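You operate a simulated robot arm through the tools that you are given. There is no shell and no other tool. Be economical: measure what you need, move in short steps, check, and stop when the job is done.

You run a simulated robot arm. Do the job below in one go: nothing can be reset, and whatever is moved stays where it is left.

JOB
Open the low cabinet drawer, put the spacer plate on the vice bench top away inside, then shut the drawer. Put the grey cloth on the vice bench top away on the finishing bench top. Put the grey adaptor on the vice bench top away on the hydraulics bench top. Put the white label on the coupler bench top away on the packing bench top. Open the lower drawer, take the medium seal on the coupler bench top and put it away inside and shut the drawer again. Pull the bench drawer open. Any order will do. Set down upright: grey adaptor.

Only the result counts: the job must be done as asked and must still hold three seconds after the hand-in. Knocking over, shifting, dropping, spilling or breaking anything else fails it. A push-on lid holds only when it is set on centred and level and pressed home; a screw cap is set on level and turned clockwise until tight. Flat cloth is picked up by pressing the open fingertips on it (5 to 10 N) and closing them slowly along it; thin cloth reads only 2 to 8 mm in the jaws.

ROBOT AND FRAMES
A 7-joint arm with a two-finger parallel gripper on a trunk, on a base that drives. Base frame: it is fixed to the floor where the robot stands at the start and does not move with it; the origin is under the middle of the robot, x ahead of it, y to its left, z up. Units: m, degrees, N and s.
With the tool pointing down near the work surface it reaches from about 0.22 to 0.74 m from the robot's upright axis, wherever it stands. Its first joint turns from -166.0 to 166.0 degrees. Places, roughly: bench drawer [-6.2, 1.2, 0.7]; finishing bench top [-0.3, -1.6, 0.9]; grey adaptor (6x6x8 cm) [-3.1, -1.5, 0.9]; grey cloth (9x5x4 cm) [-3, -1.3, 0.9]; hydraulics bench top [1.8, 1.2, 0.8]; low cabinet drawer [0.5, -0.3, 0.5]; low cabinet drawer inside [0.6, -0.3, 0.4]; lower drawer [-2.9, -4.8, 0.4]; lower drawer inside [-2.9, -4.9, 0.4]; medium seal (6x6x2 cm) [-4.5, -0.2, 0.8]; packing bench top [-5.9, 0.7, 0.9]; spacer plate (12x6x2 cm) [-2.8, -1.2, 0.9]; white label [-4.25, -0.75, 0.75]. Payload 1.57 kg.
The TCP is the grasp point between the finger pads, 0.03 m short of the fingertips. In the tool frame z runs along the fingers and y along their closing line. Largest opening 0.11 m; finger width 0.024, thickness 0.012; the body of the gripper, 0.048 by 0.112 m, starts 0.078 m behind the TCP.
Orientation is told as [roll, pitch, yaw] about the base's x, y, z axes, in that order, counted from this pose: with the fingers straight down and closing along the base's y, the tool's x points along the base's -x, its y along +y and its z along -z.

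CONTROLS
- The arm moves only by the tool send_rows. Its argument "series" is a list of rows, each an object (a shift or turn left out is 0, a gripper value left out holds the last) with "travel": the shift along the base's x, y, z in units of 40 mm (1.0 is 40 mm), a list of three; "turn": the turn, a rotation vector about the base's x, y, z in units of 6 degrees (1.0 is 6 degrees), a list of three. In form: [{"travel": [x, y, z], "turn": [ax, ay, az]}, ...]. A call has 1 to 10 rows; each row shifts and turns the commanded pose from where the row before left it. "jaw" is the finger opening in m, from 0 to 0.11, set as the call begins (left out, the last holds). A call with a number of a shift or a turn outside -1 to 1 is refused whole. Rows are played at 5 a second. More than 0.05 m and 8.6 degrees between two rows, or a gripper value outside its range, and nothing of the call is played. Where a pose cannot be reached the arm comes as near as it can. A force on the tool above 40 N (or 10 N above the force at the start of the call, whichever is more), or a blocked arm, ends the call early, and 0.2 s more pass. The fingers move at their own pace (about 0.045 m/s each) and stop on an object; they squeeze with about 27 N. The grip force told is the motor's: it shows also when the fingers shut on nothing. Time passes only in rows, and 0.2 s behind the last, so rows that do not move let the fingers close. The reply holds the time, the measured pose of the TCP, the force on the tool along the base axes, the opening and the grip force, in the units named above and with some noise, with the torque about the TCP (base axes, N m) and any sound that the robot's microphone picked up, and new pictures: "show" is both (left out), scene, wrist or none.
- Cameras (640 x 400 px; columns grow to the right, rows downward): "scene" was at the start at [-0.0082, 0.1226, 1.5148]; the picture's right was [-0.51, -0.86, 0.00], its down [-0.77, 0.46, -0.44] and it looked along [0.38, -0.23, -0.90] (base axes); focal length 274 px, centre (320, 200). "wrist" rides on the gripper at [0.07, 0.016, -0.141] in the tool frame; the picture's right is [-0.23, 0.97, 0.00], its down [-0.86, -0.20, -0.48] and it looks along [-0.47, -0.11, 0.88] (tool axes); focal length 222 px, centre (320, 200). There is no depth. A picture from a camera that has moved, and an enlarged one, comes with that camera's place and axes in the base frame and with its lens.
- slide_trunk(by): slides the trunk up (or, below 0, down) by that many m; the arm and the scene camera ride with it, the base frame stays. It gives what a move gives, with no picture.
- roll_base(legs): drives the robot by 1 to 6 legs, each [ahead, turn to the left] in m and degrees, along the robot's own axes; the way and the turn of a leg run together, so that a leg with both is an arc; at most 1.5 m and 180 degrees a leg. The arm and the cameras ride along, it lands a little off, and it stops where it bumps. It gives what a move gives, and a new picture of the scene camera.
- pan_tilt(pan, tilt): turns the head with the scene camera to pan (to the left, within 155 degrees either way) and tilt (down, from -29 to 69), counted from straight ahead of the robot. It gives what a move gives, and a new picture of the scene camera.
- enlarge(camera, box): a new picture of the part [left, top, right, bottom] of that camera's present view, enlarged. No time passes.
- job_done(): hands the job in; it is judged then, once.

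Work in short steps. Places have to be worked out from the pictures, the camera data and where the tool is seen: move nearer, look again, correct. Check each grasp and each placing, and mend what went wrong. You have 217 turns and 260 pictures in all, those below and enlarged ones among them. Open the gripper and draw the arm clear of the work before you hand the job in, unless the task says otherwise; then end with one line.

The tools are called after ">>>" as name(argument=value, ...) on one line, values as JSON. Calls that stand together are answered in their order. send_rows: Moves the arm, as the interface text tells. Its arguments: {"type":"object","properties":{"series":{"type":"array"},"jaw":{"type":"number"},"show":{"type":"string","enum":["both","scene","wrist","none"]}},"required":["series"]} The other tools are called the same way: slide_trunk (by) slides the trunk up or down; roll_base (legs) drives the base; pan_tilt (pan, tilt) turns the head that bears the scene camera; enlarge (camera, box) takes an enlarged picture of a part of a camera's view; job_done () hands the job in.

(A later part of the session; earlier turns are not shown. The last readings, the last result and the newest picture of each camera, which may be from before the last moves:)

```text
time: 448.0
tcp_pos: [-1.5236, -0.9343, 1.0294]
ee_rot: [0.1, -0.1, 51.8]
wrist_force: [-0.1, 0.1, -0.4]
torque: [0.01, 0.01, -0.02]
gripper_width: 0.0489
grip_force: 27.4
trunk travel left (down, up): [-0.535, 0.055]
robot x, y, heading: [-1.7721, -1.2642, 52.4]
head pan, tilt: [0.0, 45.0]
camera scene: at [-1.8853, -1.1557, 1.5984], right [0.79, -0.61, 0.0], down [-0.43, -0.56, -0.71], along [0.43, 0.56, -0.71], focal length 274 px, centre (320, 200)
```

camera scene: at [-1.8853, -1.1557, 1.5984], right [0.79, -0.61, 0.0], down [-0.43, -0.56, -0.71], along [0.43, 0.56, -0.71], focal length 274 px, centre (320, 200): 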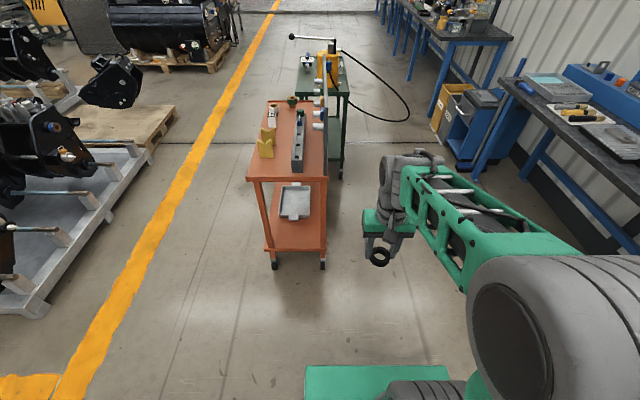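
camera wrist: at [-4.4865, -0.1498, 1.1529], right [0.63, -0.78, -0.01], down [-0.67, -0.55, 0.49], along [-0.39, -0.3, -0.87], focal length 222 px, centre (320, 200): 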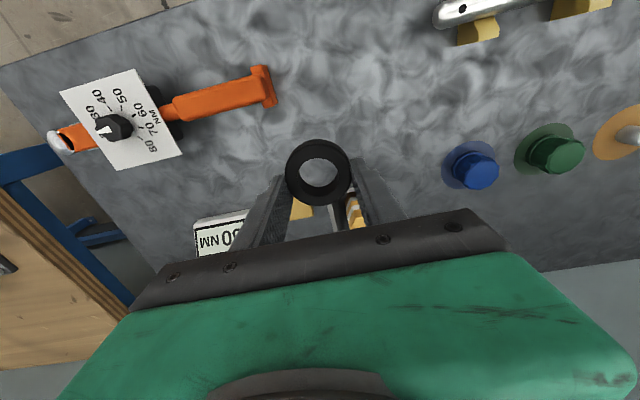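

Reverse down the aisle and turn to face the drawer unit.

>>> roll_base(legs=[[-1.15, 0], [-1.15, 0], [-1.15, 0], [0, -90]])

>>> pan_tilt(pan=0, tilt=45)

```text
time: 468.7
tcp_pos: [-3.5425, -4.2699, 1.0307]
ee_rot: [0.1, -0.1, -38.7]
wrist_force: [0.5, -0.2, -1.0]
torque: [0.0, 0.0, -0.03]
gripper_width: 0.0489
grip_force: 27.3
trunk travel left (down, up): [-0.535, 0.055]
robot x, y, heading: [-3.8693, -4.0147, -38.0]
head pan, tilt: [0.0, 45.0]
camera scene: at [-3.7628, -3.9082, 1.5984], right [-0.62, -0.79, 0.0], down [-0.56, 0.43, -0.71], along [0.56, -0.43, -0.71], focal length 274 px, centre (320, 200)
```

scene: 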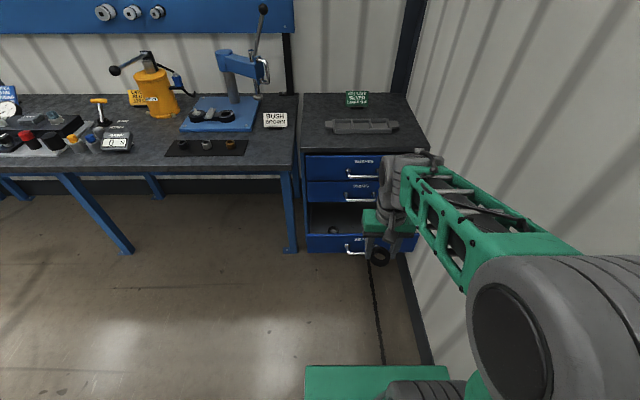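

```text
time: 469.3
tcp_pos: [-3.5429, -4.2701, 1.0305]
ee_rot: [0.1, -0.1, -38.7]
wrist_force: [0.0, -0.3, -0.1]
torque: [-0.03, 0.01, 0.03]
gripper_width: 0.0489
grip_force: 27.4
trunk travel left (down, up): [-0.535, 0.055]
robot x, y, heading: [-3.8733, -4.0164, -38.0]
head pan, tilt: [0.0, 45.0]
camera scene: at [-3.7627, -3.9081, 1.5984], right [-0.62, -0.79, 0.0], down [-0.56, 0.43, -0.71], along [0.56, -0.43, -0.71], focal length 274 px, centre (320, 200)
```

scene: 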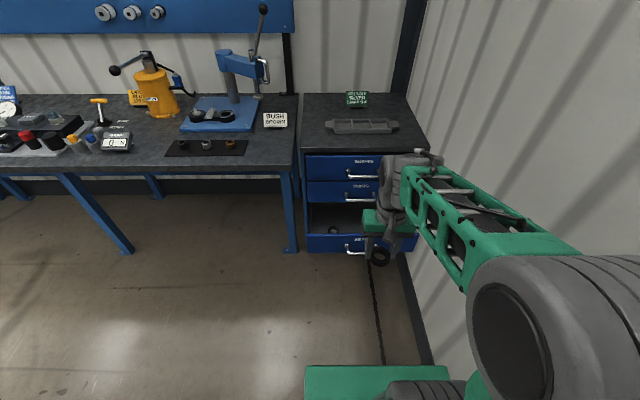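

Target inside the drawer, between the two existing seals: ≈(-3.16,-4.655). Drive 0.3 m closer, lower the trunk, then look from above.

>>> roll_base(legs=[[0.3, 0]])

>>> slide_trunk(by=-0.35)

>>> send_rows(series=[{"travel": [0.5, -0.6, 0]}, {"travel": [0.5, -0.6, 0]}, {"travel": [0.5, -0.6, 0]}, {"travel": [0.5, -0.6, 0]}, {"travel": [0.5, -0.6, 0]}, {}], show="wrist")

```text
time: 471.3
tcp_pos: [-3.3077, -4.4508, 1.0296]
ee_rot: [0.0, 0.0, -38.5]
wrist_force: [0.1, 0.2, 0.1]
torque: [0.0, 0.01, -0.01]
gripper_width: 0.0489
grip_force: 27.5
trunk travel left (down, up): [-0.535, 0.055]
robot x, y, heading: [-3.6365, -4.1989, -37.5]
head pan, tilt: [0.0, 45.0]
camera scene: at [-3.5274, -4.0908, 1.5984], right [-0.61, -0.79, 0.0], down [-0.56, 0.43, -0.71], along [0.56, -0.43, -0.71], focal length 274 px, centre (320, 200)
```

scene: 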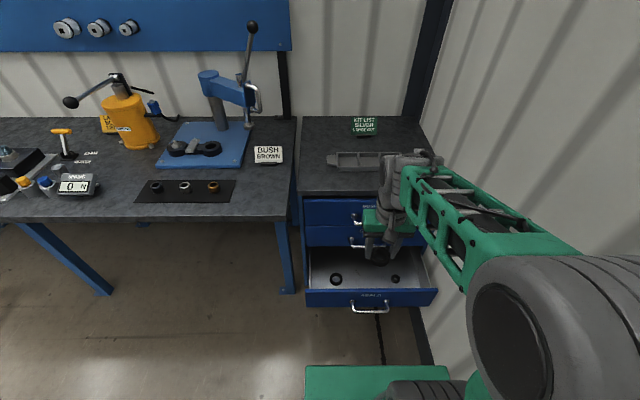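

```text
time: 474.7
tcp_pos: [-3.3075, -4.4519, 0.6797]
ee_rot: [0.1, -0.1, -38.5]
wrist_force: [-0.1, 0.1, -0.2]
torque: [0.03, 0.0, -0.01]
gripper_width: 0.0489
grip_force: 27.0
trunk travel left (down, up): [-0.185, 0.405]
robot x, y, heading: [-3.6377, -4.2023, -37.7]
head pan, tilt: [0.0, 45.0]
```

```text
time: 476.1
tcp_pos: [-3.2083, -4.5701, 0.6783]
ee_rot: [0.1, -0.1, -38.4]
wrist_force: [-0.2, 0.0, -0.3]
torque: [-0.01, -0.03, 0.0]
gripper_width: 0.0492
grip_force: 27.1
trunk travel left (down, up): [-0.185, 0.405]
robot x, y, heading: [-3.6385, -4.1962, -37.7]
head pan, tilt: [0.0, 45.0]
camera wrist: at [-3.2529, -4.5159, 0.8202], right [0.78, 0.62, 0.0], down [0.54, -0.69, 0.48], along [0.3, -0.37, -0.88], focal length 222 px, centre (320, 200)
```

wrist: 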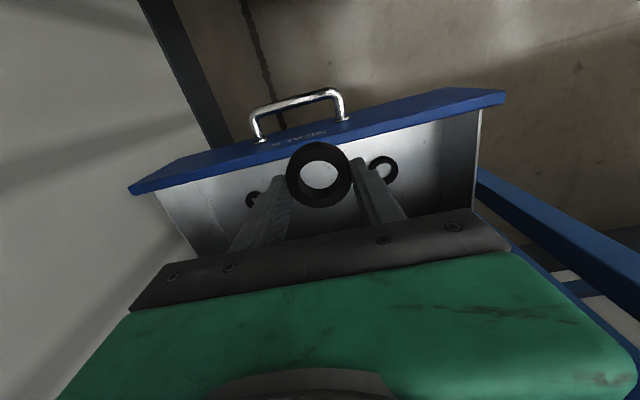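

Drawer interior is confirmed, target ≈(-3.148,-4.664). Move over it and lower to just above the rim.

>>> send_rows(series=[{"travel": [0.5, -0.78, 0]}, {"travel": [0.5, -0.78, 0]}, {"travel": [0.5, -0.78, 0]}, {"travel": [0, 0, -0.9]}, {"travel": [0, 0, -0.9]}, {"travel": [0, 0, -0.9]}, {"travel": [0, 0, -0.9]}, {}], show="both")

```text
time: 477.9
tcp_pos: [-3.1476, -4.6635, 0.5355]
ee_rot: [0.1, -0.1, -38.6]
wrist_force: [-0.1, 0.0, -1.8]
torque: [0.0, 0.01, -0.03]
gripper_width: 0.0488
grip_force: 27.2
trunk travel left (down, up): [-0.185, 0.405]
robot x, y, heading: [-3.6354, -4.2047, -37.8]
head pan, tilt: [0.0, 45.0]
camera scene: at [-3.5277, -4.0907, 1.2484], right [-0.61, -0.79, 0.0], down [-0.56, 0.43, -0.71], along [0.56, -0.43, -0.71], focal length 274 px, centre (320, 200)
camera wrist: at [-3.1915, -4.6099, 0.6765], right [0.78, 0.62, 0.0], down [0.54, -0.69, 0.48], along [0.3, -0.37, -0.88], focal length 222 px, centre (320, 200)
```

scene: 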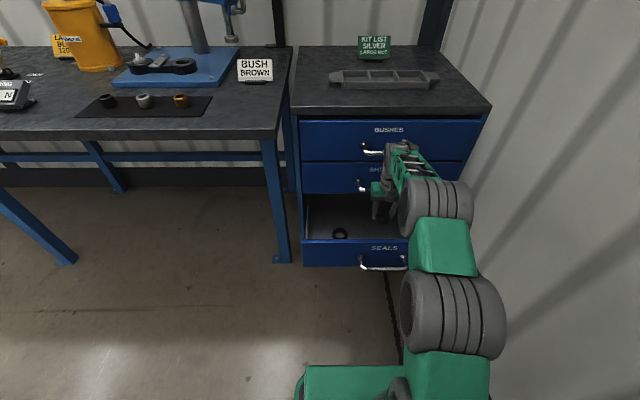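
wrist: 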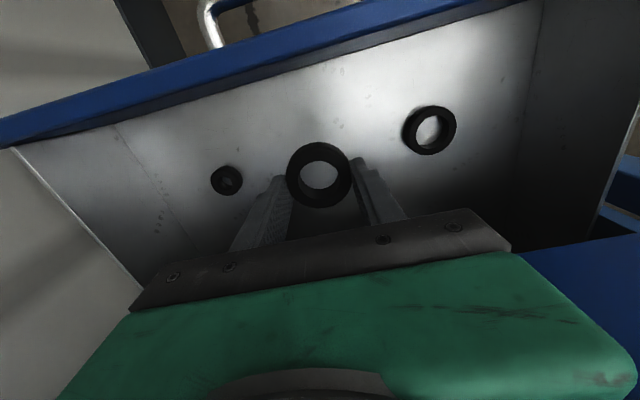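

Well centred between small and large seals. Lower to the floor.

>>> send_rows(series=[{"travel": [0, 0, -0.7]}, {"travel": [0, 0, -0.7]}, {"travel": [0, 0, -0.7]}, {"travel": [0, 0, -0.4]}, {"travel": [0, 0, -0.2]}, {"travel": [0, 0, -0.2]}, {"travel": [0, 0, -0.2]}, {"travel": [0, 0, -0.2]}, {"travel": [0, 0, -0.2]}, {"travel": [0, 0, -0.2]}], show="wrist")

```text
time: 480.2
tcp_pos: [-3.1392, -4.6715, 0.3986]
ee_rot: [0.0, -1.4, -38.4]
wrist_force: [1.7, -1.0, 13.6]
torque: [0.22, 0.21, -0.02]
gripper_width: 0.0488
grip_force: 27.0
trunk travel left (down, up): [-0.185, 0.405]
robot x, y, heading: [-3.6386, -4.2013, -37.9]
head pan, tilt: [0.0, 45.0]
stopped in row 10: the force on the tool passed its limit (the readings are from after the stop); the commanded pose is now the measured one
camera wrist: at [-3.1864, -4.613, 0.5391], right [0.78, 0.62, 0.01], down [0.54, -0.68, 0.5], along [0.31, -0.39, -0.87], focal length 222 px, centre (320, 200)
```

wrist: 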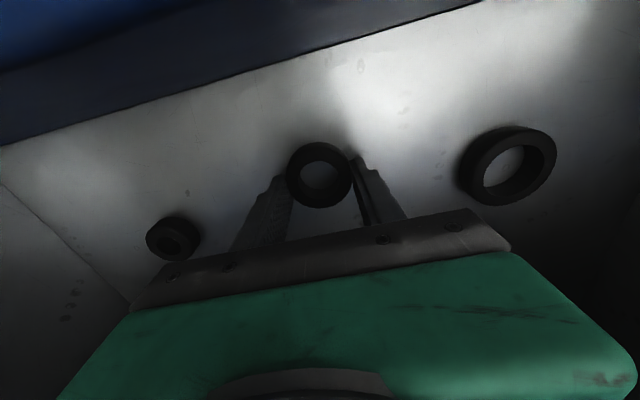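

On the floor. Release, rise and check.

>>> send_rows(series=[{}, {}, {}], jaw=0.075, show="none")

>>> send_rows(series=[{"travel": [0, 0, 0.7], "turn": [0, 0.05, 0]}, {"travel": [0, 0, 1]}, {"travel": [0, 0, 1]}, {"travel": [-0.1, 0.1, 1]}, {"travel": [-0.1, 0.1, 1]}, {}], show="wrist")

```text
time: 481.1
tcp_pos: [-3.1422, -4.6714, 0.3963]
ee_rot: [0.0, -1.1, -38.6]
wrist_force: [-0.3, -2.0, 14.4]
torque: [0.31, -0.11, 0.24]
gripper_width: 0.0737
grip_force: 0.1
trunk travel left (down, up): [-0.185, 0.405]
robot x, y, heading: [-3.6385, -4.1993, -37.8]
head pan, tilt: [0.0, 45.0]
```

```text
time: 482.4
tcp_pos: [-3.1491, -4.6614, 0.5849]
ee_rot: [-0.2, -0.7, -38.4]
wrist_force: [-0.6, -0.1, 0.3]
torque: [0.0, 0.0, 0.05]
gripper_width: 0.075
grip_force: 0.0
trunk travel left (down, up): [-0.185, 0.405]
robot x, y, heading: [-3.6382, -4.1991, -37.5]
head pan, tilt: [0.0, 45.0]
camera wrist: at [-3.194, -4.6049, 0.7256], right [0.78, 0.62, 0.0], down [0.54, -0.68, 0.49], along [0.3, -0.38, -0.87], focal length 222 px, centre (320, 200)
```

wrist: 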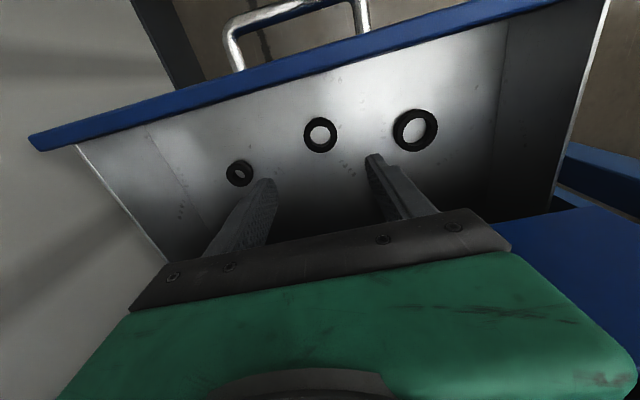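

Medium seal is in place between the others. Retract in front of the drawer and tilt the tool ~35° forward so the palm clears the upper handles when pushing.

>>> send_rows(series=[{"travel": [-0.8, 0.63, 0], "turn": [0, 0, 0]}, {"travel": [-0.8, 0.63, 0]}, {"travel": [-0.8, 0.63, 0], "turn": [-0.6, -0.76, 0]}, {"travel": [-0.8, 0.63, 0], "turn": [-0.6, -0.76, 0]}, {"travel": [-0.8, 0.63, 0], "turn": [-0.6, -0.76, 0]}, {"travel": [-0.8, 0.63, 0], "turn": [-0.6, -0.76, 0]}, {"travel": [-0.8, 0.63, 0], "turn": [-0.6, -0.76, 0]}, {"travel": [-0.8, 0.63, 0], "turn": [-0.6, -0.76, 0]}, {}], jaw=0.0, show="none")

>>> send_rows(series=[{"travel": [0, 0, -0.9]}, {"travel": [0, 0, -0.9]}, {"travel": [0, 0, -0.9]}, {"travel": [0, 0, -0.9]}, {"travel": [0, 0, -0.4]}, {}], show="wrist")

```text
time: 484.5
tcp_pos: [-3.409, -4.4125, 0.5306]
ee_rot: [6.4, -25.3, -38.9]
wrist_force: [-0.6, 0.1, -0.5]
torque: [0.01, 0.03, 0.07]
gripper_width: 0.0
grip_force: 21.2
trunk travel left (down, up): [-0.185, 0.405]
robot x, y, heading: [-3.638, -4.1983, -37.7]
head pan, tilt: [0.0, 45.0]
stopped in row 9: the arm was blocked; the commanded pose is now the measured one
```

```text
time: 484.9
tcp_pos: [-3.409, -4.4119, 0.5207]
ee_rot: [6.5, -25.6, -39.2]
wrist_force: [-42.4, 46.7, 144.3]
torque: [7.55, 11.81, -1.68]
gripper_width: 0.0
grip_force: 21.1
trunk travel left (down, up): [-0.185, 0.405]
robot x, y, heading: [-3.6357, -4.1999, -37.6]
head pan, tilt: [0.0, 45.0]
stopped in row 1: the force on the tool passed its limit (the readings are from after the stop); the commanded pose is now the measured one
camera wrist: at [-3.5046, -4.3352, 0.6197], right [0.73, 0.65, 0.2], down [0.29, -0.56, 0.78], along [0.62, -0.51, -0.6], focal length 222 px, centre (320, 200)
```

wrist: 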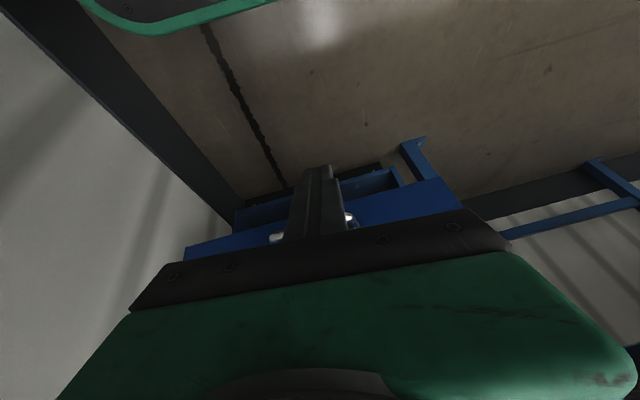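

The hand is pressing on my own arm—too close. Move up and forward to free it.

>>> send_rows(series=[{"travel": [0.3, -0.24, 0.8]}, {"travel": [0.5, -0.4, 0.6]}, {"travel": [0.6, -0.5, 0]}, {}], show="scene")

```text
time: 485.9
tcp_pos: [-3.3524, -4.4573, 0.5754]
ee_rot: [6.6, -25.9, -39.2]
wrist_force: [0.3, -0.5, -0.5]
torque: [-0.03, 0.02, -0.04]
gripper_width: 0.0003
grip_force: 21.4
trunk travel left (down, up): [-0.185, 0.405]
robot x, y, heading: [-3.6345, -4.1985, -37.8]
head pan, tilt: [0.0, 45.0]
camera scene: at [-3.5276, -4.0907, 1.2484], right [-0.61, -0.79, 0.0], down [-0.56, 0.43, -0.71], along [0.56, -0.43, -0.71], focal length 274 px, centre (320, 200)
```

scene: 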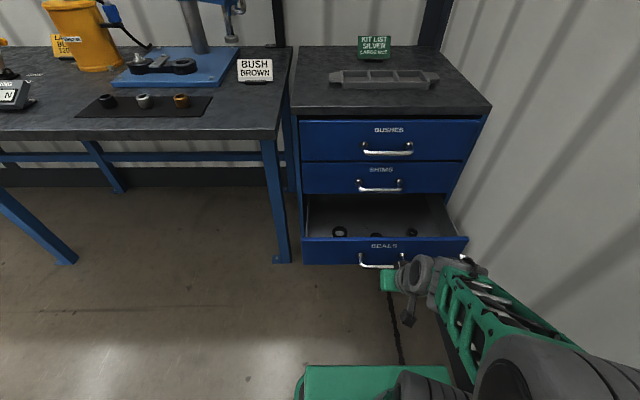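

Free now, and the tool is ahead of the base. Lower via trunk to handle height, then push by driving forward 0.2 m.

>>> slide_trunk(by=-0.17)

>>> roll_base(legs=[[0.13, 0]])

>>> send_rows(series=[{}], show="wrist")

```text
time: 487.8
tcp_pos: [-3.3538, -4.4567, 0.4056]
ee_rot: [6.6, -26.0, -39.1]
wrist_force: [-0.2, -0.6, 1.0]
torque: [0.02, 0.01, 0.0]
gripper_width: 0.0
grip_force: 20.9
trunk travel left (down, up): [-0.015, 0.575]
robot x, y, heading: [-3.6343, -4.201, -37.7]
head pan, tilt: [0.0, 45.0]
```

```text
time: 489.1
tcp_pos: [-3.2491, -4.5367, 0.4057]
ee_rot: [6.5, -25.8, -39.2]
wrist_force: [0.5, -0.1, -0.2]
torque: [0.05, -0.02, -0.03]
gripper_width: 0.0001
grip_force: 21.7
trunk travel left (down, up): [-0.015, 0.575]
robot x, y, heading: [-3.5319, -4.2808, -37.5]
head pan, tilt: [0.0, 45.0]
camera scene: at [-3.4239, -4.171, 1.0784], right [-0.61, -0.79, 0.0], down [-0.56, 0.43, -0.71], along [0.56, -0.43, -0.71], focal length 274 px, centre (320, 200)
```

scene: 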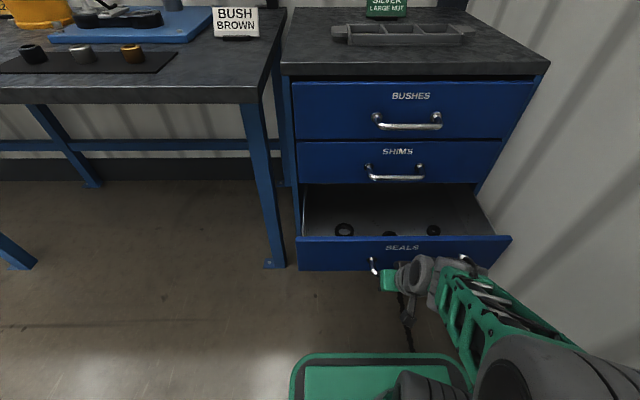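

```text
time: 489.5
tcp_pos: [-3.2489, -4.5366, 0.4049]
ee_rot: [6.5, -25.9, -39.2]
wrist_force: [0.4, -0.4, 0.0]
torque: [-0.02, 0.01, 0.02]
gripper_width: 0.0002
grip_force: 21.6
trunk travel left (down, up): [-0.015, 0.575]
robot x, y, heading: [-3.5361, -4.2798, -37.8]
head pan, tilt: [0.0, 45.0]
camera wrist: at [-3.3456, -4.4588, 0.5041], right [0.73, 0.65, 0.2], down [0.28, -0.56, 0.78], along [0.62, -0.52, -0.59], focal length 222 px, centre (320, 200)
```

wrist: 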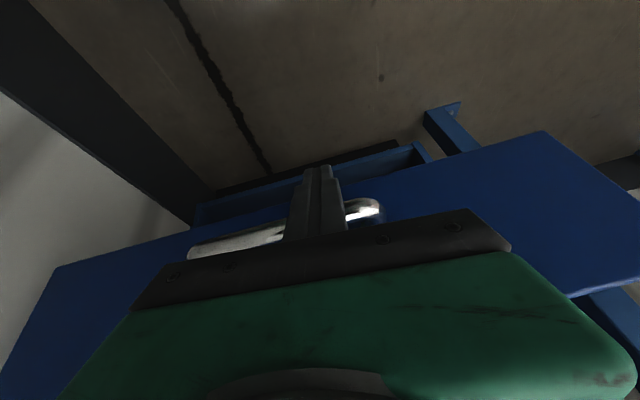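

The bar is directly ahead of the fingertips. Push with the arm.

>>> send_rows(series=[{"travel": [0.5, -0.85, 0]}, {"travel": [0.5, -0.85, 0]}, {"travel": [0.79, -0.61, 0]}, {"travel": [0.79, -0.61, 0]}, {"travel": [0.79, -0.61, 0]}, {"travel": [0.6, -0.46, 0]}, {"travel": [0.3, -0.23, 0]}, {}], show="both")

```text
time: 490.9
tcp_pos: [-3.0987, -4.6931, 0.4012]
ee_rot: [6.7, -24.8, -39.3]
wrist_force: [-1.2, 0.6, -0.7]
torque: [-0.02, 0.01, -0.01]
gripper_width: 0.0001
grip_force: 20.9
trunk travel left (down, up): [-0.015, 0.575]
robot x, y, heading: [-3.5298, -4.2804, -37.7]
head pan, tilt: [0.0, 45.0]
stopped in row 7: the force on the tool passed its limit (the readings are from after the stop); the commanded pose is now the measured one
camera scene: at [-3.424, -4.1709, 1.0783], right [-0.61, -0.79, 0.0], down [-0.56, 0.43, -0.71], along [0.56, -0.43, -0.71], focal length 274 px, centre (320, 200)
camera wrist: at [-3.1926, -4.6161, 0.501], right [0.74, 0.65, 0.2], down [0.29, -0.57, 0.77], along [0.61, -0.51, -0.61], focal length 222 px, centre (320, 200)
```

scene: 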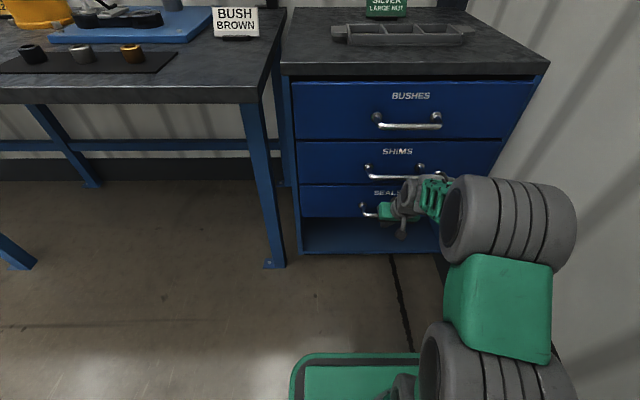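
wrist: 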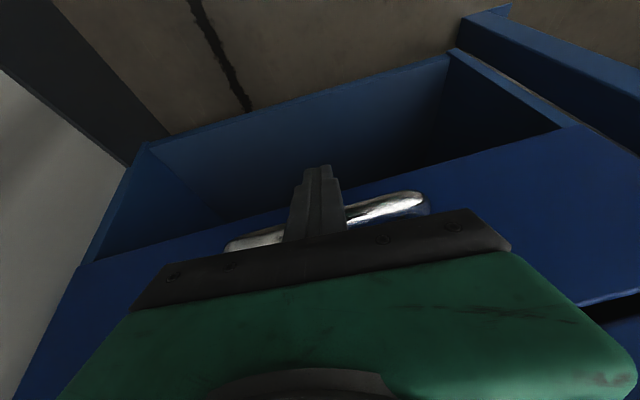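

Nearly shut; push again to check that it's fully home.

>>> send_rows(series=[{"travel": [0.4, -0.31, 0]}, {"travel": [0.4, -0.31, 0]}, {"travel": [0.4, -0.31, 0]}, {}], show="wrist")

>>> enlarge(camera="scene", box=[280, 60, 540, 260])

```text
time: 491.3
tcp_pos: [-3.0951, -4.6951, 0.3925]
ee_rot: [6.7, -23.4, -39.3]
wrist_force: [-1.2, 1.8, 0.6]
torque: [0.0, -0.02, 0.02]
gripper_width: 0.0002
grip_force: 21.3
trunk travel left (down, up): [-0.015, 0.575]
robot x, y, heading: [-3.5347, -4.279, -37.7]
head pan, tilt: [0.0, 45.0]
stopped in row 1: the force on the tool passed its limit (the readings are from after the stop); the commanded pose is now the measured one
camera wrist: at [-3.1885, -4.6196, 0.496], right [0.74, 0.64, 0.2], down [0.31, -0.58, 0.75], along [0.6, -0.5, -0.63], focal length 222 px, centre (320, 200)
```

wrist: 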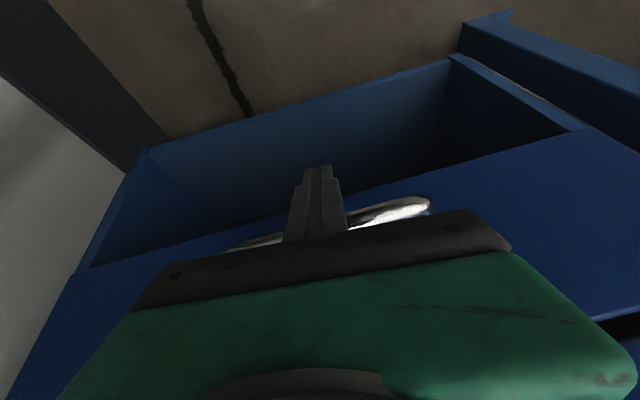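

```text
2.00 times, centred on (410, 160) of scene
camera zoom: at [-3.4243, -4.1707, 1.0783], right [-0.61, -0.79, 0.0], down [-0.56, 0.43, -0.71], along [0.56, -0.43, -0.71], focal length 549 px, centre (140, 280)
```

zoom: 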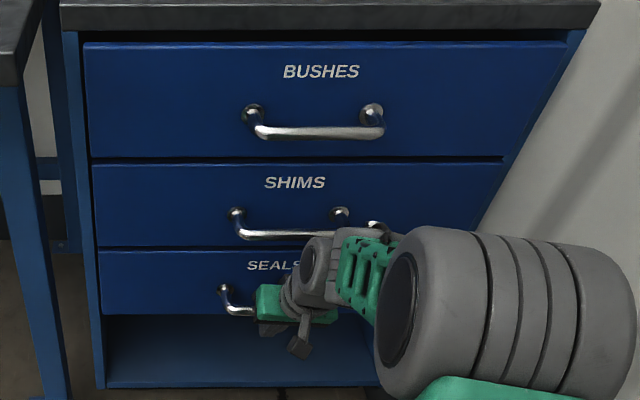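

The fronts look flush. Back away and take an unobstructed look.

>>> send_rows(series=[{"travel": [-0.79, 0.61, 0]}, {"travel": [-0.79, 0.61, 0]}, {"travel": [-0.79, 0.61, 0]}, {"travel": [-0.79, 0.61, 0.3]}, {}], show="none")

>>> roll_base(legs=[[-0.2, 0]])

>>> enlarge(camera="scene", box=[260, 40, 520, 300])

```text
time: 492.5
tcp_pos: [-3.221, -4.5961, 0.4031]
ee_rot: [6.9, -23.3, -39.3]
wrist_force: [0.0, -0.1, 0.2]
torque: [-0.03, 0.02, 0.01]
gripper_width: 0.0002
grip_force: 21.2
trunk travel left (down, up): [-0.015, 0.575]
robot x, y, heading: [-3.5347, -4.2787, -37.7]
head pan, tilt: [0.0, 45.0]
```

```text
time: 494.1
tcp_pos: [-3.38, -4.4741, 0.4032]
ee_rot: [6.6, -23.4, -39.2]
wrist_force: [-0.5, -0.8, 0.3]
torque: [-0.03, -0.02, -0.03]
gripper_width: 0.0
grip_force: 21.6
trunk travel left (down, up): [-0.015, 0.575]
robot x, y, heading: [-3.6901, -4.1534, -37.6]
head pan, tilt: [0.0, 45.0]
camera scene: at [-3.5823, -4.0481, 1.0784], right [-0.61, -0.79, 0.0], down [-0.56, 0.43, -0.71], along [0.56, -0.43, -0.71], focal length 274 px, centre (320, 200)
```

scene: 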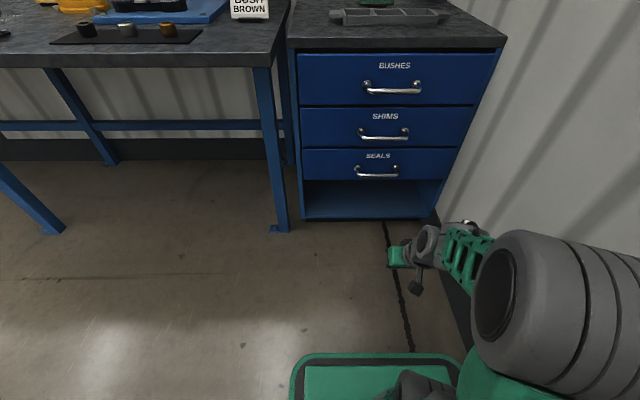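

```text
1.54 times, centred on (390, 170) of scene
camera zoom: at [-3.5823, -4.0481, 1.0784], right [-0.61, -0.79, 0.0], down [-0.56, 0.43, -0.71], along [0.56, -0.43, -0.71], focal length 422 px, centre (212, 246)
```

zoom: 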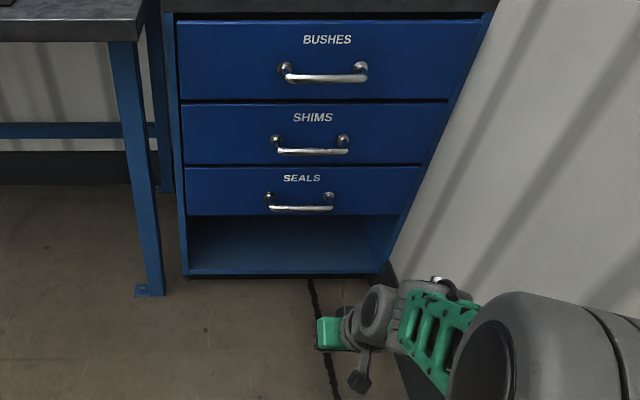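

All fronts are flush — the lower drawer is shut. Raise the trunk and level the tool, then head for the label.

>>> slide_trunk(by=0.4)

>>> send_rows(series=[{"travel": [0, 0, 0.8], "turn": [0.4, 0.93, 0]}, {"travel": [0, 0, 0.8], "turn": [0.4, 0.93, 0]}, {"travel": [0, 0, 0.8], "turn": [0.4, 0.93, 0]}, {"travel": [0, 0, 0.8], "turn": [0.42, 0.93, 0]}, {}], jaw=0.06, show="none")

>>> roll_base(legs=[[-0.2, 0], [0, 90], [1.15, 0], [1.15, 0], [1.15, 0], [0, 90]])

```text
time: 497.9
tcp_pos: [-3.3791, -4.4739, 0.803]
ee_rot: [6.7, -23.4, -39.3]
wrist_force: [0.2, 0.4, -1.1]
torque: [-0.02, 0.0, 0.01]
gripper_width: 0.0
grip_force: 21.0
trunk travel left (down, up): [-0.415, 0.175]
robot x, y, heading: [-3.6918, -4.1585, -37.9]
head pan, tilt: [0.0, 45.0]
```

```text
time: 499.1
tcp_pos: [-3.3799, -4.4741, 0.9323]
ee_rot: [0.2, 0.2, -38.0]
wrist_force: [1.0, -0.6, 0.3]
torque: [0.0, -0.03, 0.02]
gripper_width: 0.06
grip_force: 0.0
trunk travel left (down, up): [-0.415, 0.175]
robot x, y, heading: [-3.6931, -4.1604, -37.9]
head pan, tilt: [0.0, 45.0]
```

```text
time: 524.8
tcp_pos: [-2.053, -0.9457, 0.9317]
ee_rot: [0.3, 0.1, 139.9]
wrist_force: [-0.7, -0.6, 0.6]
torque: [0.01, 0.03, -0.01]
gripper_width: 0.0599
grip_force: 0.1
trunk travel left (down, up): [-0.415, 0.175]
robot x, y, heading: [-1.7543, -1.2778, 140.0]
head pan, tilt: [0.0, 45.0]
camera scene: at [-1.871, -1.3798, 1.4784], right [0.64, 0.77, 0.0], down [0.54, -0.45, -0.71], along [-0.54, 0.45, -0.71], focal length 274 px, centre (320, 200)
```

scene: 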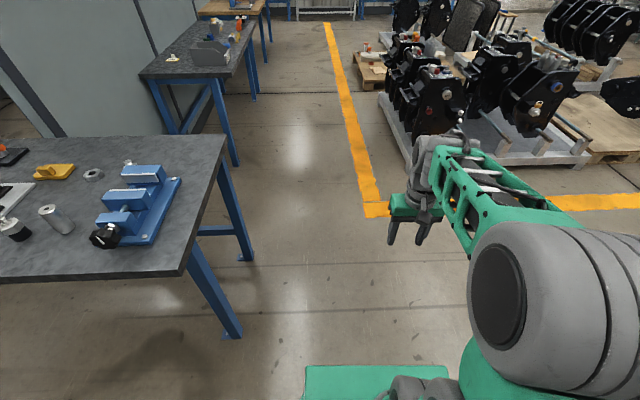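

Continue to the label's spot in front of the coupler bench, with the arm raised.

>>> slide_trunk(by=0.15)

>>> roll_base(legs=[[1.15, 0], [1.16, 0], [0, 92], [0.45, 0]])

```text
time: 526.5
tcp_pos: [-2.0529, -0.9466, 1.0821]
ee_rot: [0.3, 0.2, 139.9]
wrist_force: [0.8, -0.3, -0.4]
torque: [0.0, 0.0, 0.02]
gripper_width: 0.0602
grip_force: 0.1
trunk travel left (down, up): [-0.565, 0.025]
robot x, y, heading: [-1.7538, -1.2702, 140.1]
head pan, tilt: [0.0, 45.0]
```

```text
time: 544.0
tcp_pos: [-4.1375, -0.4148, 1.0817]
ee_rot: [0.3, 0.1, -131.4]
wrist_force: [-0.2, -1.0, 1.1]
torque: [0.0, -0.01, 0.0]
gripper_width: 0.06
grip_force: 0.0
trunk travel left (down, up): [-0.565, 0.025]
robot x, y, heading: [-3.7979, -0.12, -131.1]
head pan, tilt: [0.0, 45.0]
camera scene: at [-3.7009, -0.2397, 1.6284], right [-0.75, 0.66, 0.0], down [0.47, 0.53, -0.71], along [-0.47, -0.53, -0.71], focal length 274 px, centre (320, 200)
```

scene: 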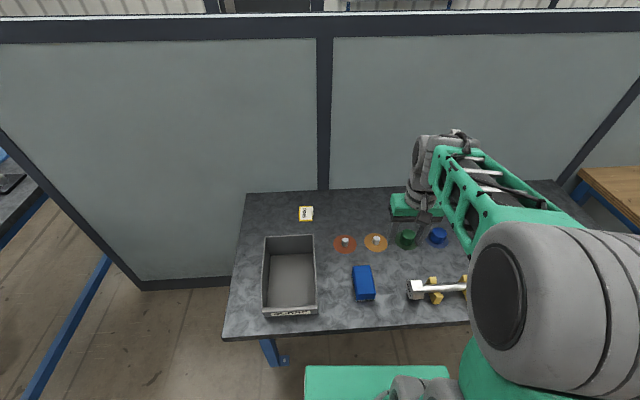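

The white tag behind the bin seems to be the label; enlarge to check.

>>> enlarge(camera="scene", box=[220, 180, 480, 345])

```text
2.42 times, centred on (350, 262) of scene
camera zoom: at [-3.7009, -0.2397, 1.6284], right [-0.75, 0.66, 0.0], down [0.47, 0.53, -0.71], along [-0.47, -0.53, -0.71], focal length 665 px, centre (247, 48)
```

zoom: 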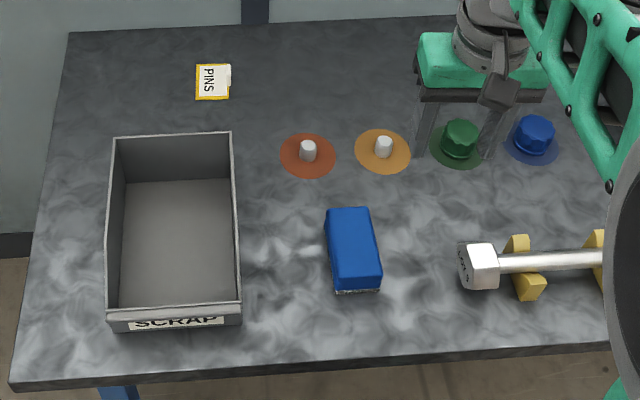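

The "PINS" card sits where the coarse location points. Drive 0.17 m closer and inspect with the wrist camera.

>>> roll_base(legs=[[0.17, 0]])

```text
time: 545.4
tcp_pos: [-4.2477, -0.5435, 1.0814]
ee_rot: [0.3, 0.1, -131.2]
wrist_force: [0.1, 0.4, -0.9]
torque: [0.0, 0.0, -0.02]
gripper_width: 0.06
grip_force: 0.0
trunk travel left (down, up): [-0.565, 0.025]
robot x, y, heading: [-3.9095, -0.2461, -131.0]
head pan, tilt: [0.0, 45.0]
camera scene: at [-3.8127, -0.3679, 1.6284], right [-0.75, 0.66, 0.0], down [0.46, 0.53, -0.71], along [-0.46, -0.53, -0.71], focal length 274 px, centre (320, 200)
```

scene: 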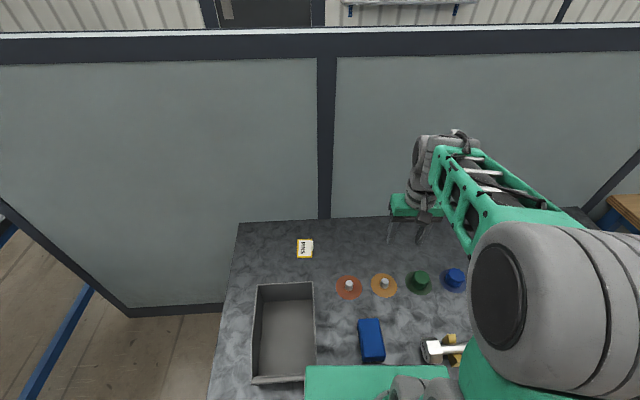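

Move over the label for a close look.

>>> send_rows(series=[{"travel": [0.4, -0.95, -0.2]}, {"travel": [0.4, -0.95, -0.2]}, {"travel": [0.4, -0.95, -0.2]}, {"travel": [0.4, -0.95, -0.2]}, {"travel": [0.4, -0.95, -0.2]}, {"travel": [0.4, -0.95, -0.2]}, {}], show="wrist")

```text
time: 547.0
tcp_pos: [-4.1531, -0.7711, 1.0334]
ee_rot: [0.3, 0.1, -131.2]
wrist_force: [0.1, -0.7, 0.2]
torque: [-0.01, 0.0, 0.0]
gripper_width: 0.0599
grip_force: 0.1
trunk travel left (down, up): [-0.565, 0.025]
robot x, y, heading: [-3.9146, -0.2491, -130.9]
head pan, tilt: [0.0, 45.0]
camera wrist: at [-4.0955, -0.7299, 1.1757], right [0.58, -0.81, 0.0], down [-0.72, -0.51, 0.48], along [-0.38, -0.28, -0.88], focal length 222 px, centre (320, 200)
```

wrist: 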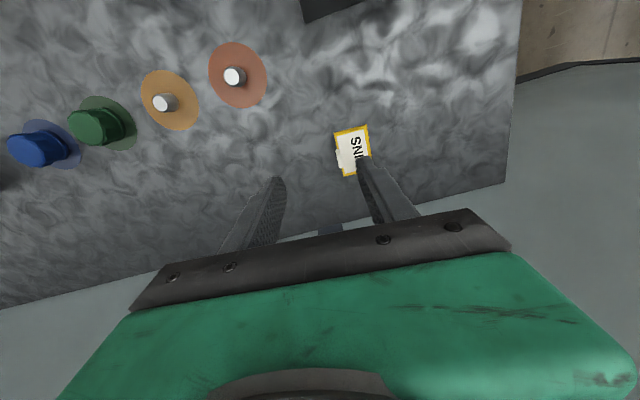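

>>> enlarge(camera="wrist", box=[290, 100, 410, 200])

>>> enlarge(camera="scene", box=[270, 225, 340, 270])

```text
4.00 times, centred on (350, 150) of wrist
camera zoom: at [-4.0955, -0.7299, 1.1757], right [0.58, -0.81, 0.0], down [-0.72, -0.51, 0.48], along [-0.38, -0.28, -0.88], focal length 888 px, centre (200, 400)
```

zoom: 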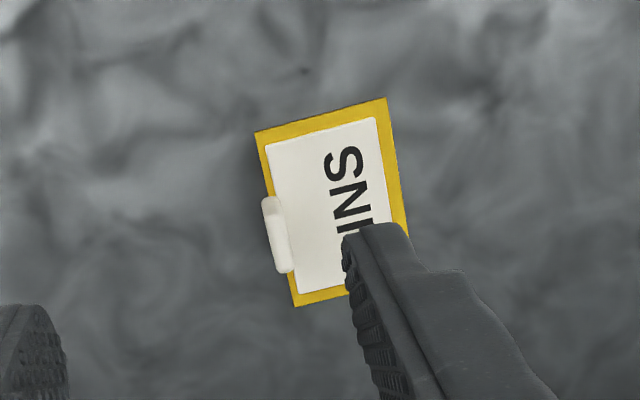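

```text
8.89 times, centred on (305, 248) of scene
camera zoom: at [-3.8121, -0.3674, 1.6284], right [-0.75, 0.66, 0.0], down [0.46, 0.53, -0.71], along [-0.46, -0.53, -0.71], focal length 2440 px, centre (453, -222)
```

zoom: 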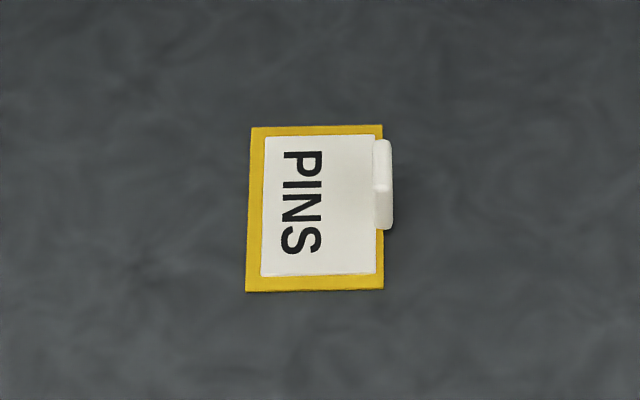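

It's a flat card with a small upright grip tab on its edge — the white label. The tab is at ≈(-4.170,-0.826) with the fingers already closing across it; align and descend to just above.

>>> send_rows(series=[{"travel": [-0.2, -0.7, -0.4], "turn": [0, 0, 0.3]}, {"travel": [-0.2, -0.7, -0.4]}, {"travel": [0, 0, -0.8]}, {"travel": [0, 0, -0.8]}, {"travel": [0, 0, -0.8]}, {"travel": [0, 0, -0.6]}, {}], jaw=0.05, show="wrist")

>>> enlarge(camera="wrist", box=[240, 100, 400, 200])

```text
time: 548.6
tcp_pos: [-4.1686, -0.828, 0.8822]
ee_rot: [0.3, 0.1, -129.4]
wrist_force: [-0.2, -0.6, 0.0]
torque: [0.01, 0.01, -0.02]
gripper_width: 0.0501
grip_force: 0.2
trunk travel left (down, up): [-0.565, 0.025]
robot x, y, heading: [-3.9122, -0.2494, -130.8]
head pan, tilt: [0.0, 45.0]
camera wrist: at [-4.112, -0.7853, 1.0231], right [0.61, -0.79, 0.0], down [-0.7, -0.53, 0.48], along [-0.38, -0.29, -0.88], focal length 222 px, centre (320, 200)
```

wrist: 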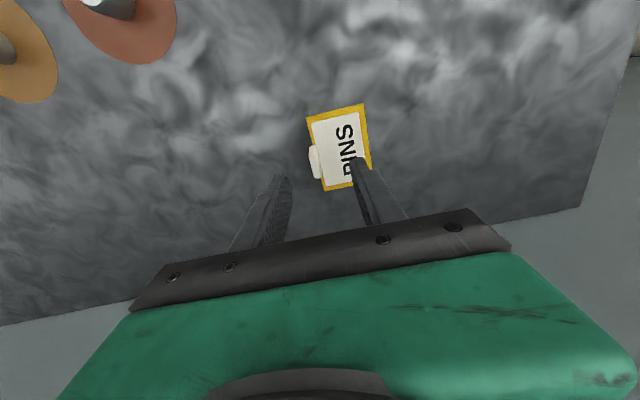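

```text
4.00 times, centred on (320, 150) of wrist
camera zoom: at [-4.112, -0.7853, 1.0231], right [0.61, -0.79, 0.0], down [-0.7, -0.53, 0.48], along [-0.38, -0.29, -0.88], focal length 888 px, centre (320, 400)
```

zoom: 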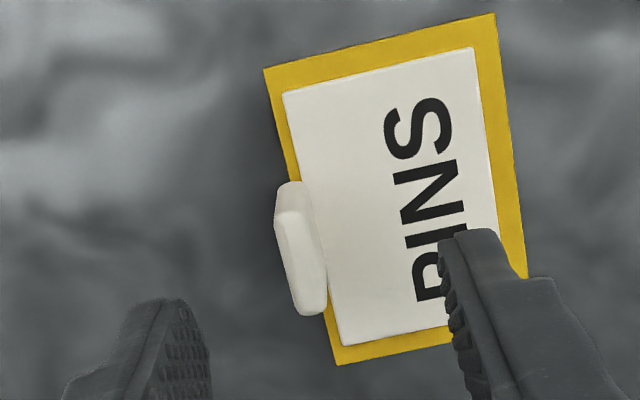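

Tab sits midway between the fingers. Descend the last 4–5 cm gently.

>>> send_rows(series=[{"travel": [-0.12, 0.02, -0.6]}, {"travel": [0, 0, -0.3]}, {"travel": [0, 0, -0.1]}, {"travel": [0, 0, -0.1]}, {"travel": [0, 0, -0.1]}, {"travel": [0, 0, -0.1]}], show="wrist")

```text
time: 550.0
tcp_pos: [-4.1722, -0.8269, 0.8336]
ee_rot: [0.5, 0.0, -129.4]
wrist_force: [1.5, 4.1, 19.0]
torque: [-0.2, -0.5, 0.07]
gripper_width: 0.0489
grip_force: 0.1
trunk travel left (down, up): [-0.565, 0.025]
robot x, y, heading: [-3.9135, -0.2498, -130.8]
head pan, tilt: [0.0, 45.0]
camera wrist: at [-4.116, -0.7833, 0.975], right [0.61, -0.79, 0.01], down [-0.7, -0.53, 0.48], along [-0.38, -0.3, -0.88], focal length 222 px, centre (320, 200)
```

wrist: 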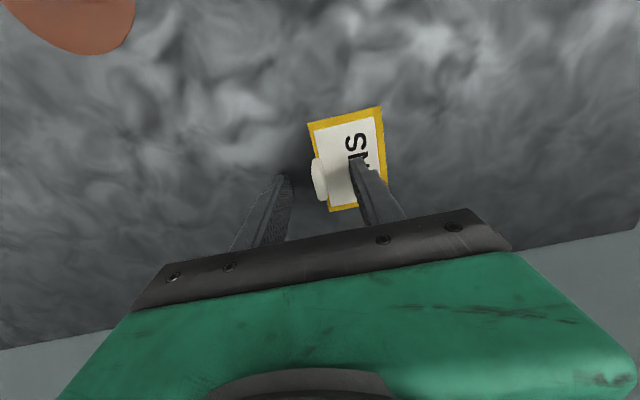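

Contact (tips at ≈0.803). Ease up 2 mm and close on the tab.

>>> send_rows(series=[{"travel": [0, 0, 0.06]}, {}, {}, {}, {}], jaw=0.0, show="wrist")

```text
time: 551.2
tcp_pos: [-4.1714, -0.8266, 0.8323]
ee_rot: [0.3, -0.1, -129.5]
wrist_force: [-5.3, 3.2, 15.6]
torque: [0.11, 0.15, -0.01]
gripper_width: 0.0068
grip_force: 26.3
trunk travel left (down, up): [-0.565, 0.025]
robot x, y, heading: [-3.9139, -0.2501, -131.1]
head pan, tilt: [0.0, 45.0]
camera wrist: at [-4.1156, -0.7829, 0.9757], right [0.61, -0.79, 0.01], down [-0.7, -0.53, 0.48], along [-0.38, -0.29, -0.88], focal length 222 px, centre (320, 200)
```

wrist: 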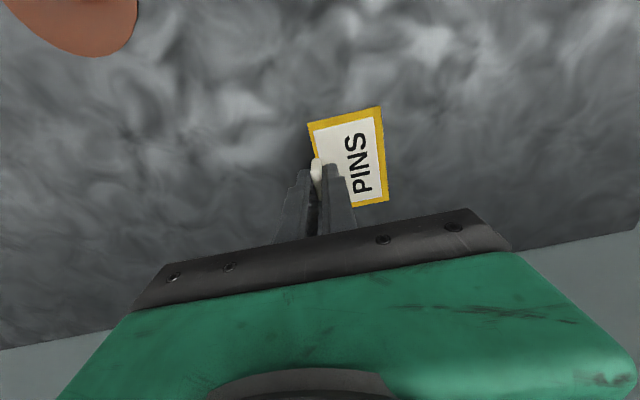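

Tab gripped (6.8 mm). Lift and check.

>>> send_rows(series=[{"travel": [0, 0, 0.3]}, {"travel": [0, 0, 0.7]}, {"travel": [0, 0, 1]}, {"travel": [0, 0, 1]}, {"travel": [0, 0, 1]}, {"travel": [0, 0, 1]}, {}], show="wrist")

```text
time: 552.8
tcp_pos: [-4.1742, -0.8278, 1.0329]
ee_rot: [0.3, 0.0, -129.4]
wrist_force: [-0.5, -0.3, -0.7]
torque: [-0.01, 0.02, 0.0]
gripper_width: 0.007
grip_force: 26.4
trunk travel left (down, up): [-0.565, 0.025]
robot x, y, heading: [-3.9155, -0.2479, -131.1]
head pan, tilt: [0.0, 45.0]
camera wrist: at [-4.117, -0.784, 1.1751], right [0.61, -0.79, 0.0], down [-0.7, -0.53, 0.48], along [-0.37, -0.29, -0.88], focal length 222 px, centre (320, 200)
```

wrist: 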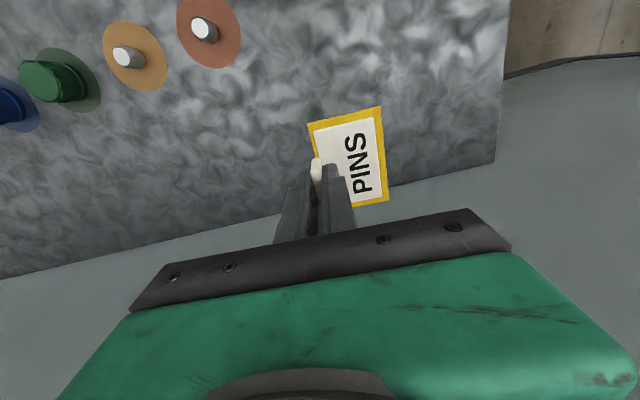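

Label held. Tuck, back off and drive along to the packing bench.

>>> send_rows(series=[{"travel": [-0.06, 0.94, 0.1]}, {"travel": [-0.06, 0.94, 0.1]}, {"travel": [-0.06, 0.94, 0.1]}, {"travel": [-0.06, 0.94, 0.1]}, {"travel": [-0.06, 0.94, 0.1]}, {"travel": [-0.06, 0.94, 0.1]}, {"travel": [-0.06, 0.94, 0.1]}, {}], show="none")

>>> roll_base(legs=[[-0.55, 0], [0, -86.5], [0.9, 0]])

>>> pan_tilt(pan=40, tilt=35)

```text
time: 554.6
tcp_pos: [-4.1904, -0.5634, 1.0609]
ee_rot: [0.3, 0.1, -129.3]
wrist_force: [0.3, -0.1, 0.5]
torque: [0.0, 0.03, -0.01]
gripper_width: 0.0067
grip_force: 26.6
trunk travel left (down, up): [-0.565, 0.025]
robot x, y, heading: [-3.9189, -0.2513, -131.0]
head pan, tilt: [0.0, 45.0]
```

```text
time: 565.7
tcp_pos: [-4.6447, 0.927, 1.0618]
ee_rot: [0.3, 0.1, 146.5]
wrist_force: [-0.3, 0.4, 0.0]
torque: [-0.02, 0.02, -0.02]
gripper_width: 0.0067
grip_force: 26.4
trunk travel left (down, up): [-0.565, 0.025]
robot x, y, heading: [-4.3003, 0.683, 144.8]
head pan, tilt: [0.0, 45.0]
camera scene: at [-4.4128, 0.5691, 1.6284], right [0.58, 0.82, 0.0], down [0.58, -0.41, -0.71], along [-0.58, 0.41, -0.71], focal length 274 px, centre (320, 200)
```

scene: 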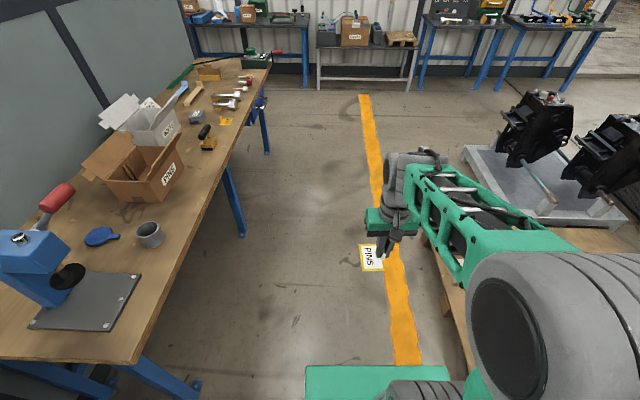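

```text
time: 566.8
tcp_pos: [-4.6435, 0.9266, 1.0611]
ee_rot: [0.3, 0.1, 146.5]
wrist_force: [0.3, 0.6, 0.3]
torque: [-0.03, -0.02, 0.02]
gripper_width: 0.0068
grip_force: 26.3
trunk travel left (down, up): [-0.565, 0.025]
robot x, y, heading: [-4.3019, 0.6847, 144.8]
head pan, tilt: [40.0, 35.0]
camera scene: at [-4.4338, 0.5147, 1.6432], right [-0.08, 1.0, 0.0], down [0.57, 0.05, -0.82], along [-0.82, -0.07, -0.57], focal length 274 px, centre (320, 200)
```

scene: 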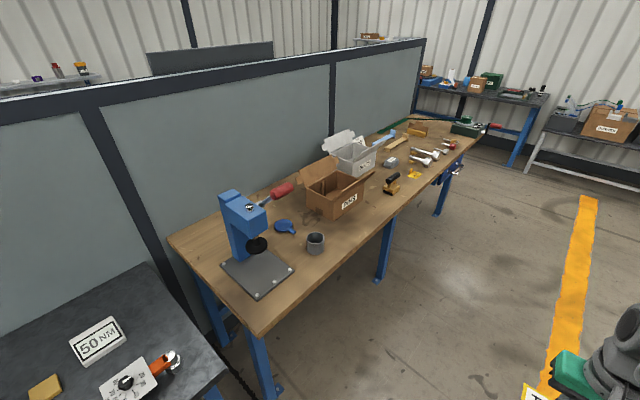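

Drive on 0.9 m and face the packing bench.

>>> roll_base(legs=[[0.9, 0], [0, 87]])

>>> pan_tilt(pan=0, tilt=45)

```text
time: 575.2
tcp_pos: [-5.296, 0.8612, 1.0606]
ee_rot: [0.2, 0.1, -125.1]
wrist_force: [0.0, 0.2, -0.5]
torque: [-0.01, -0.02, -0.01]
gripper_width: 0.0068
grip_force: 26.5
trunk travel left (down, up): [-0.565, 0.025]
robot x, y, heading: [-5.0411, 1.1958, -126.7]
head pan, tilt: [40.0, 35.0]
camera scene: at [-4.8805, 1.062, 1.6432], right [-1.0, -0.06, 0.0], down [-0.03, 0.57, -0.82], along [0.05, -0.82, -0.57], focal length 274 px, centre (320, 200)
```

scene: 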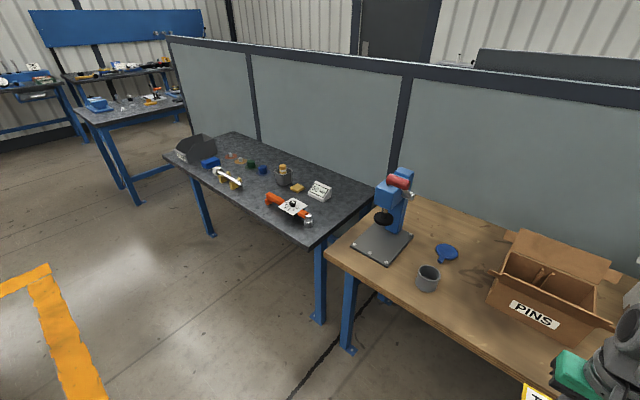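

```text
time: 576.3
tcp_pos: [-5.2957, 0.8608, 1.0609]
ee_rot: [0.4, 0.1, -125.0]
wrist_force: [-0.1, -1.1, -0.7]
torque: [0.02, 0.01, 0.0]
gripper_width: 0.0064
grip_force: 26.0
trunk travel left (down, up): [-0.565, 0.025]
robot x, y, heading: [-5.0447, 1.1969, -126.9]
head pan, tilt: [0.0, 45.0]
camera scene: at [-4.9342, 1.0847, 1.6284], right [-0.8, 0.6, 0.0], down [0.42, 0.57, -0.71], along [-0.42, -0.57, -0.71], focal length 274 px, centre (320, 200)
```

scene: 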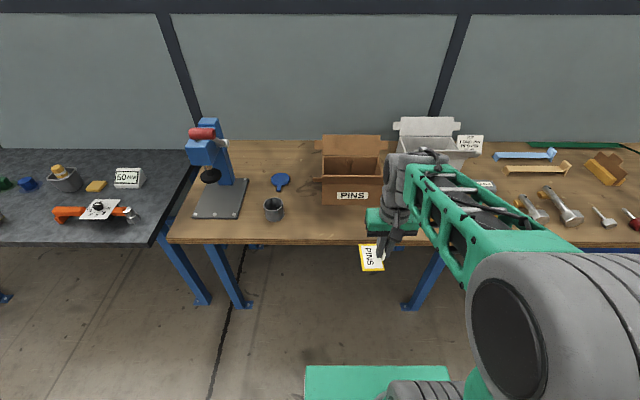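

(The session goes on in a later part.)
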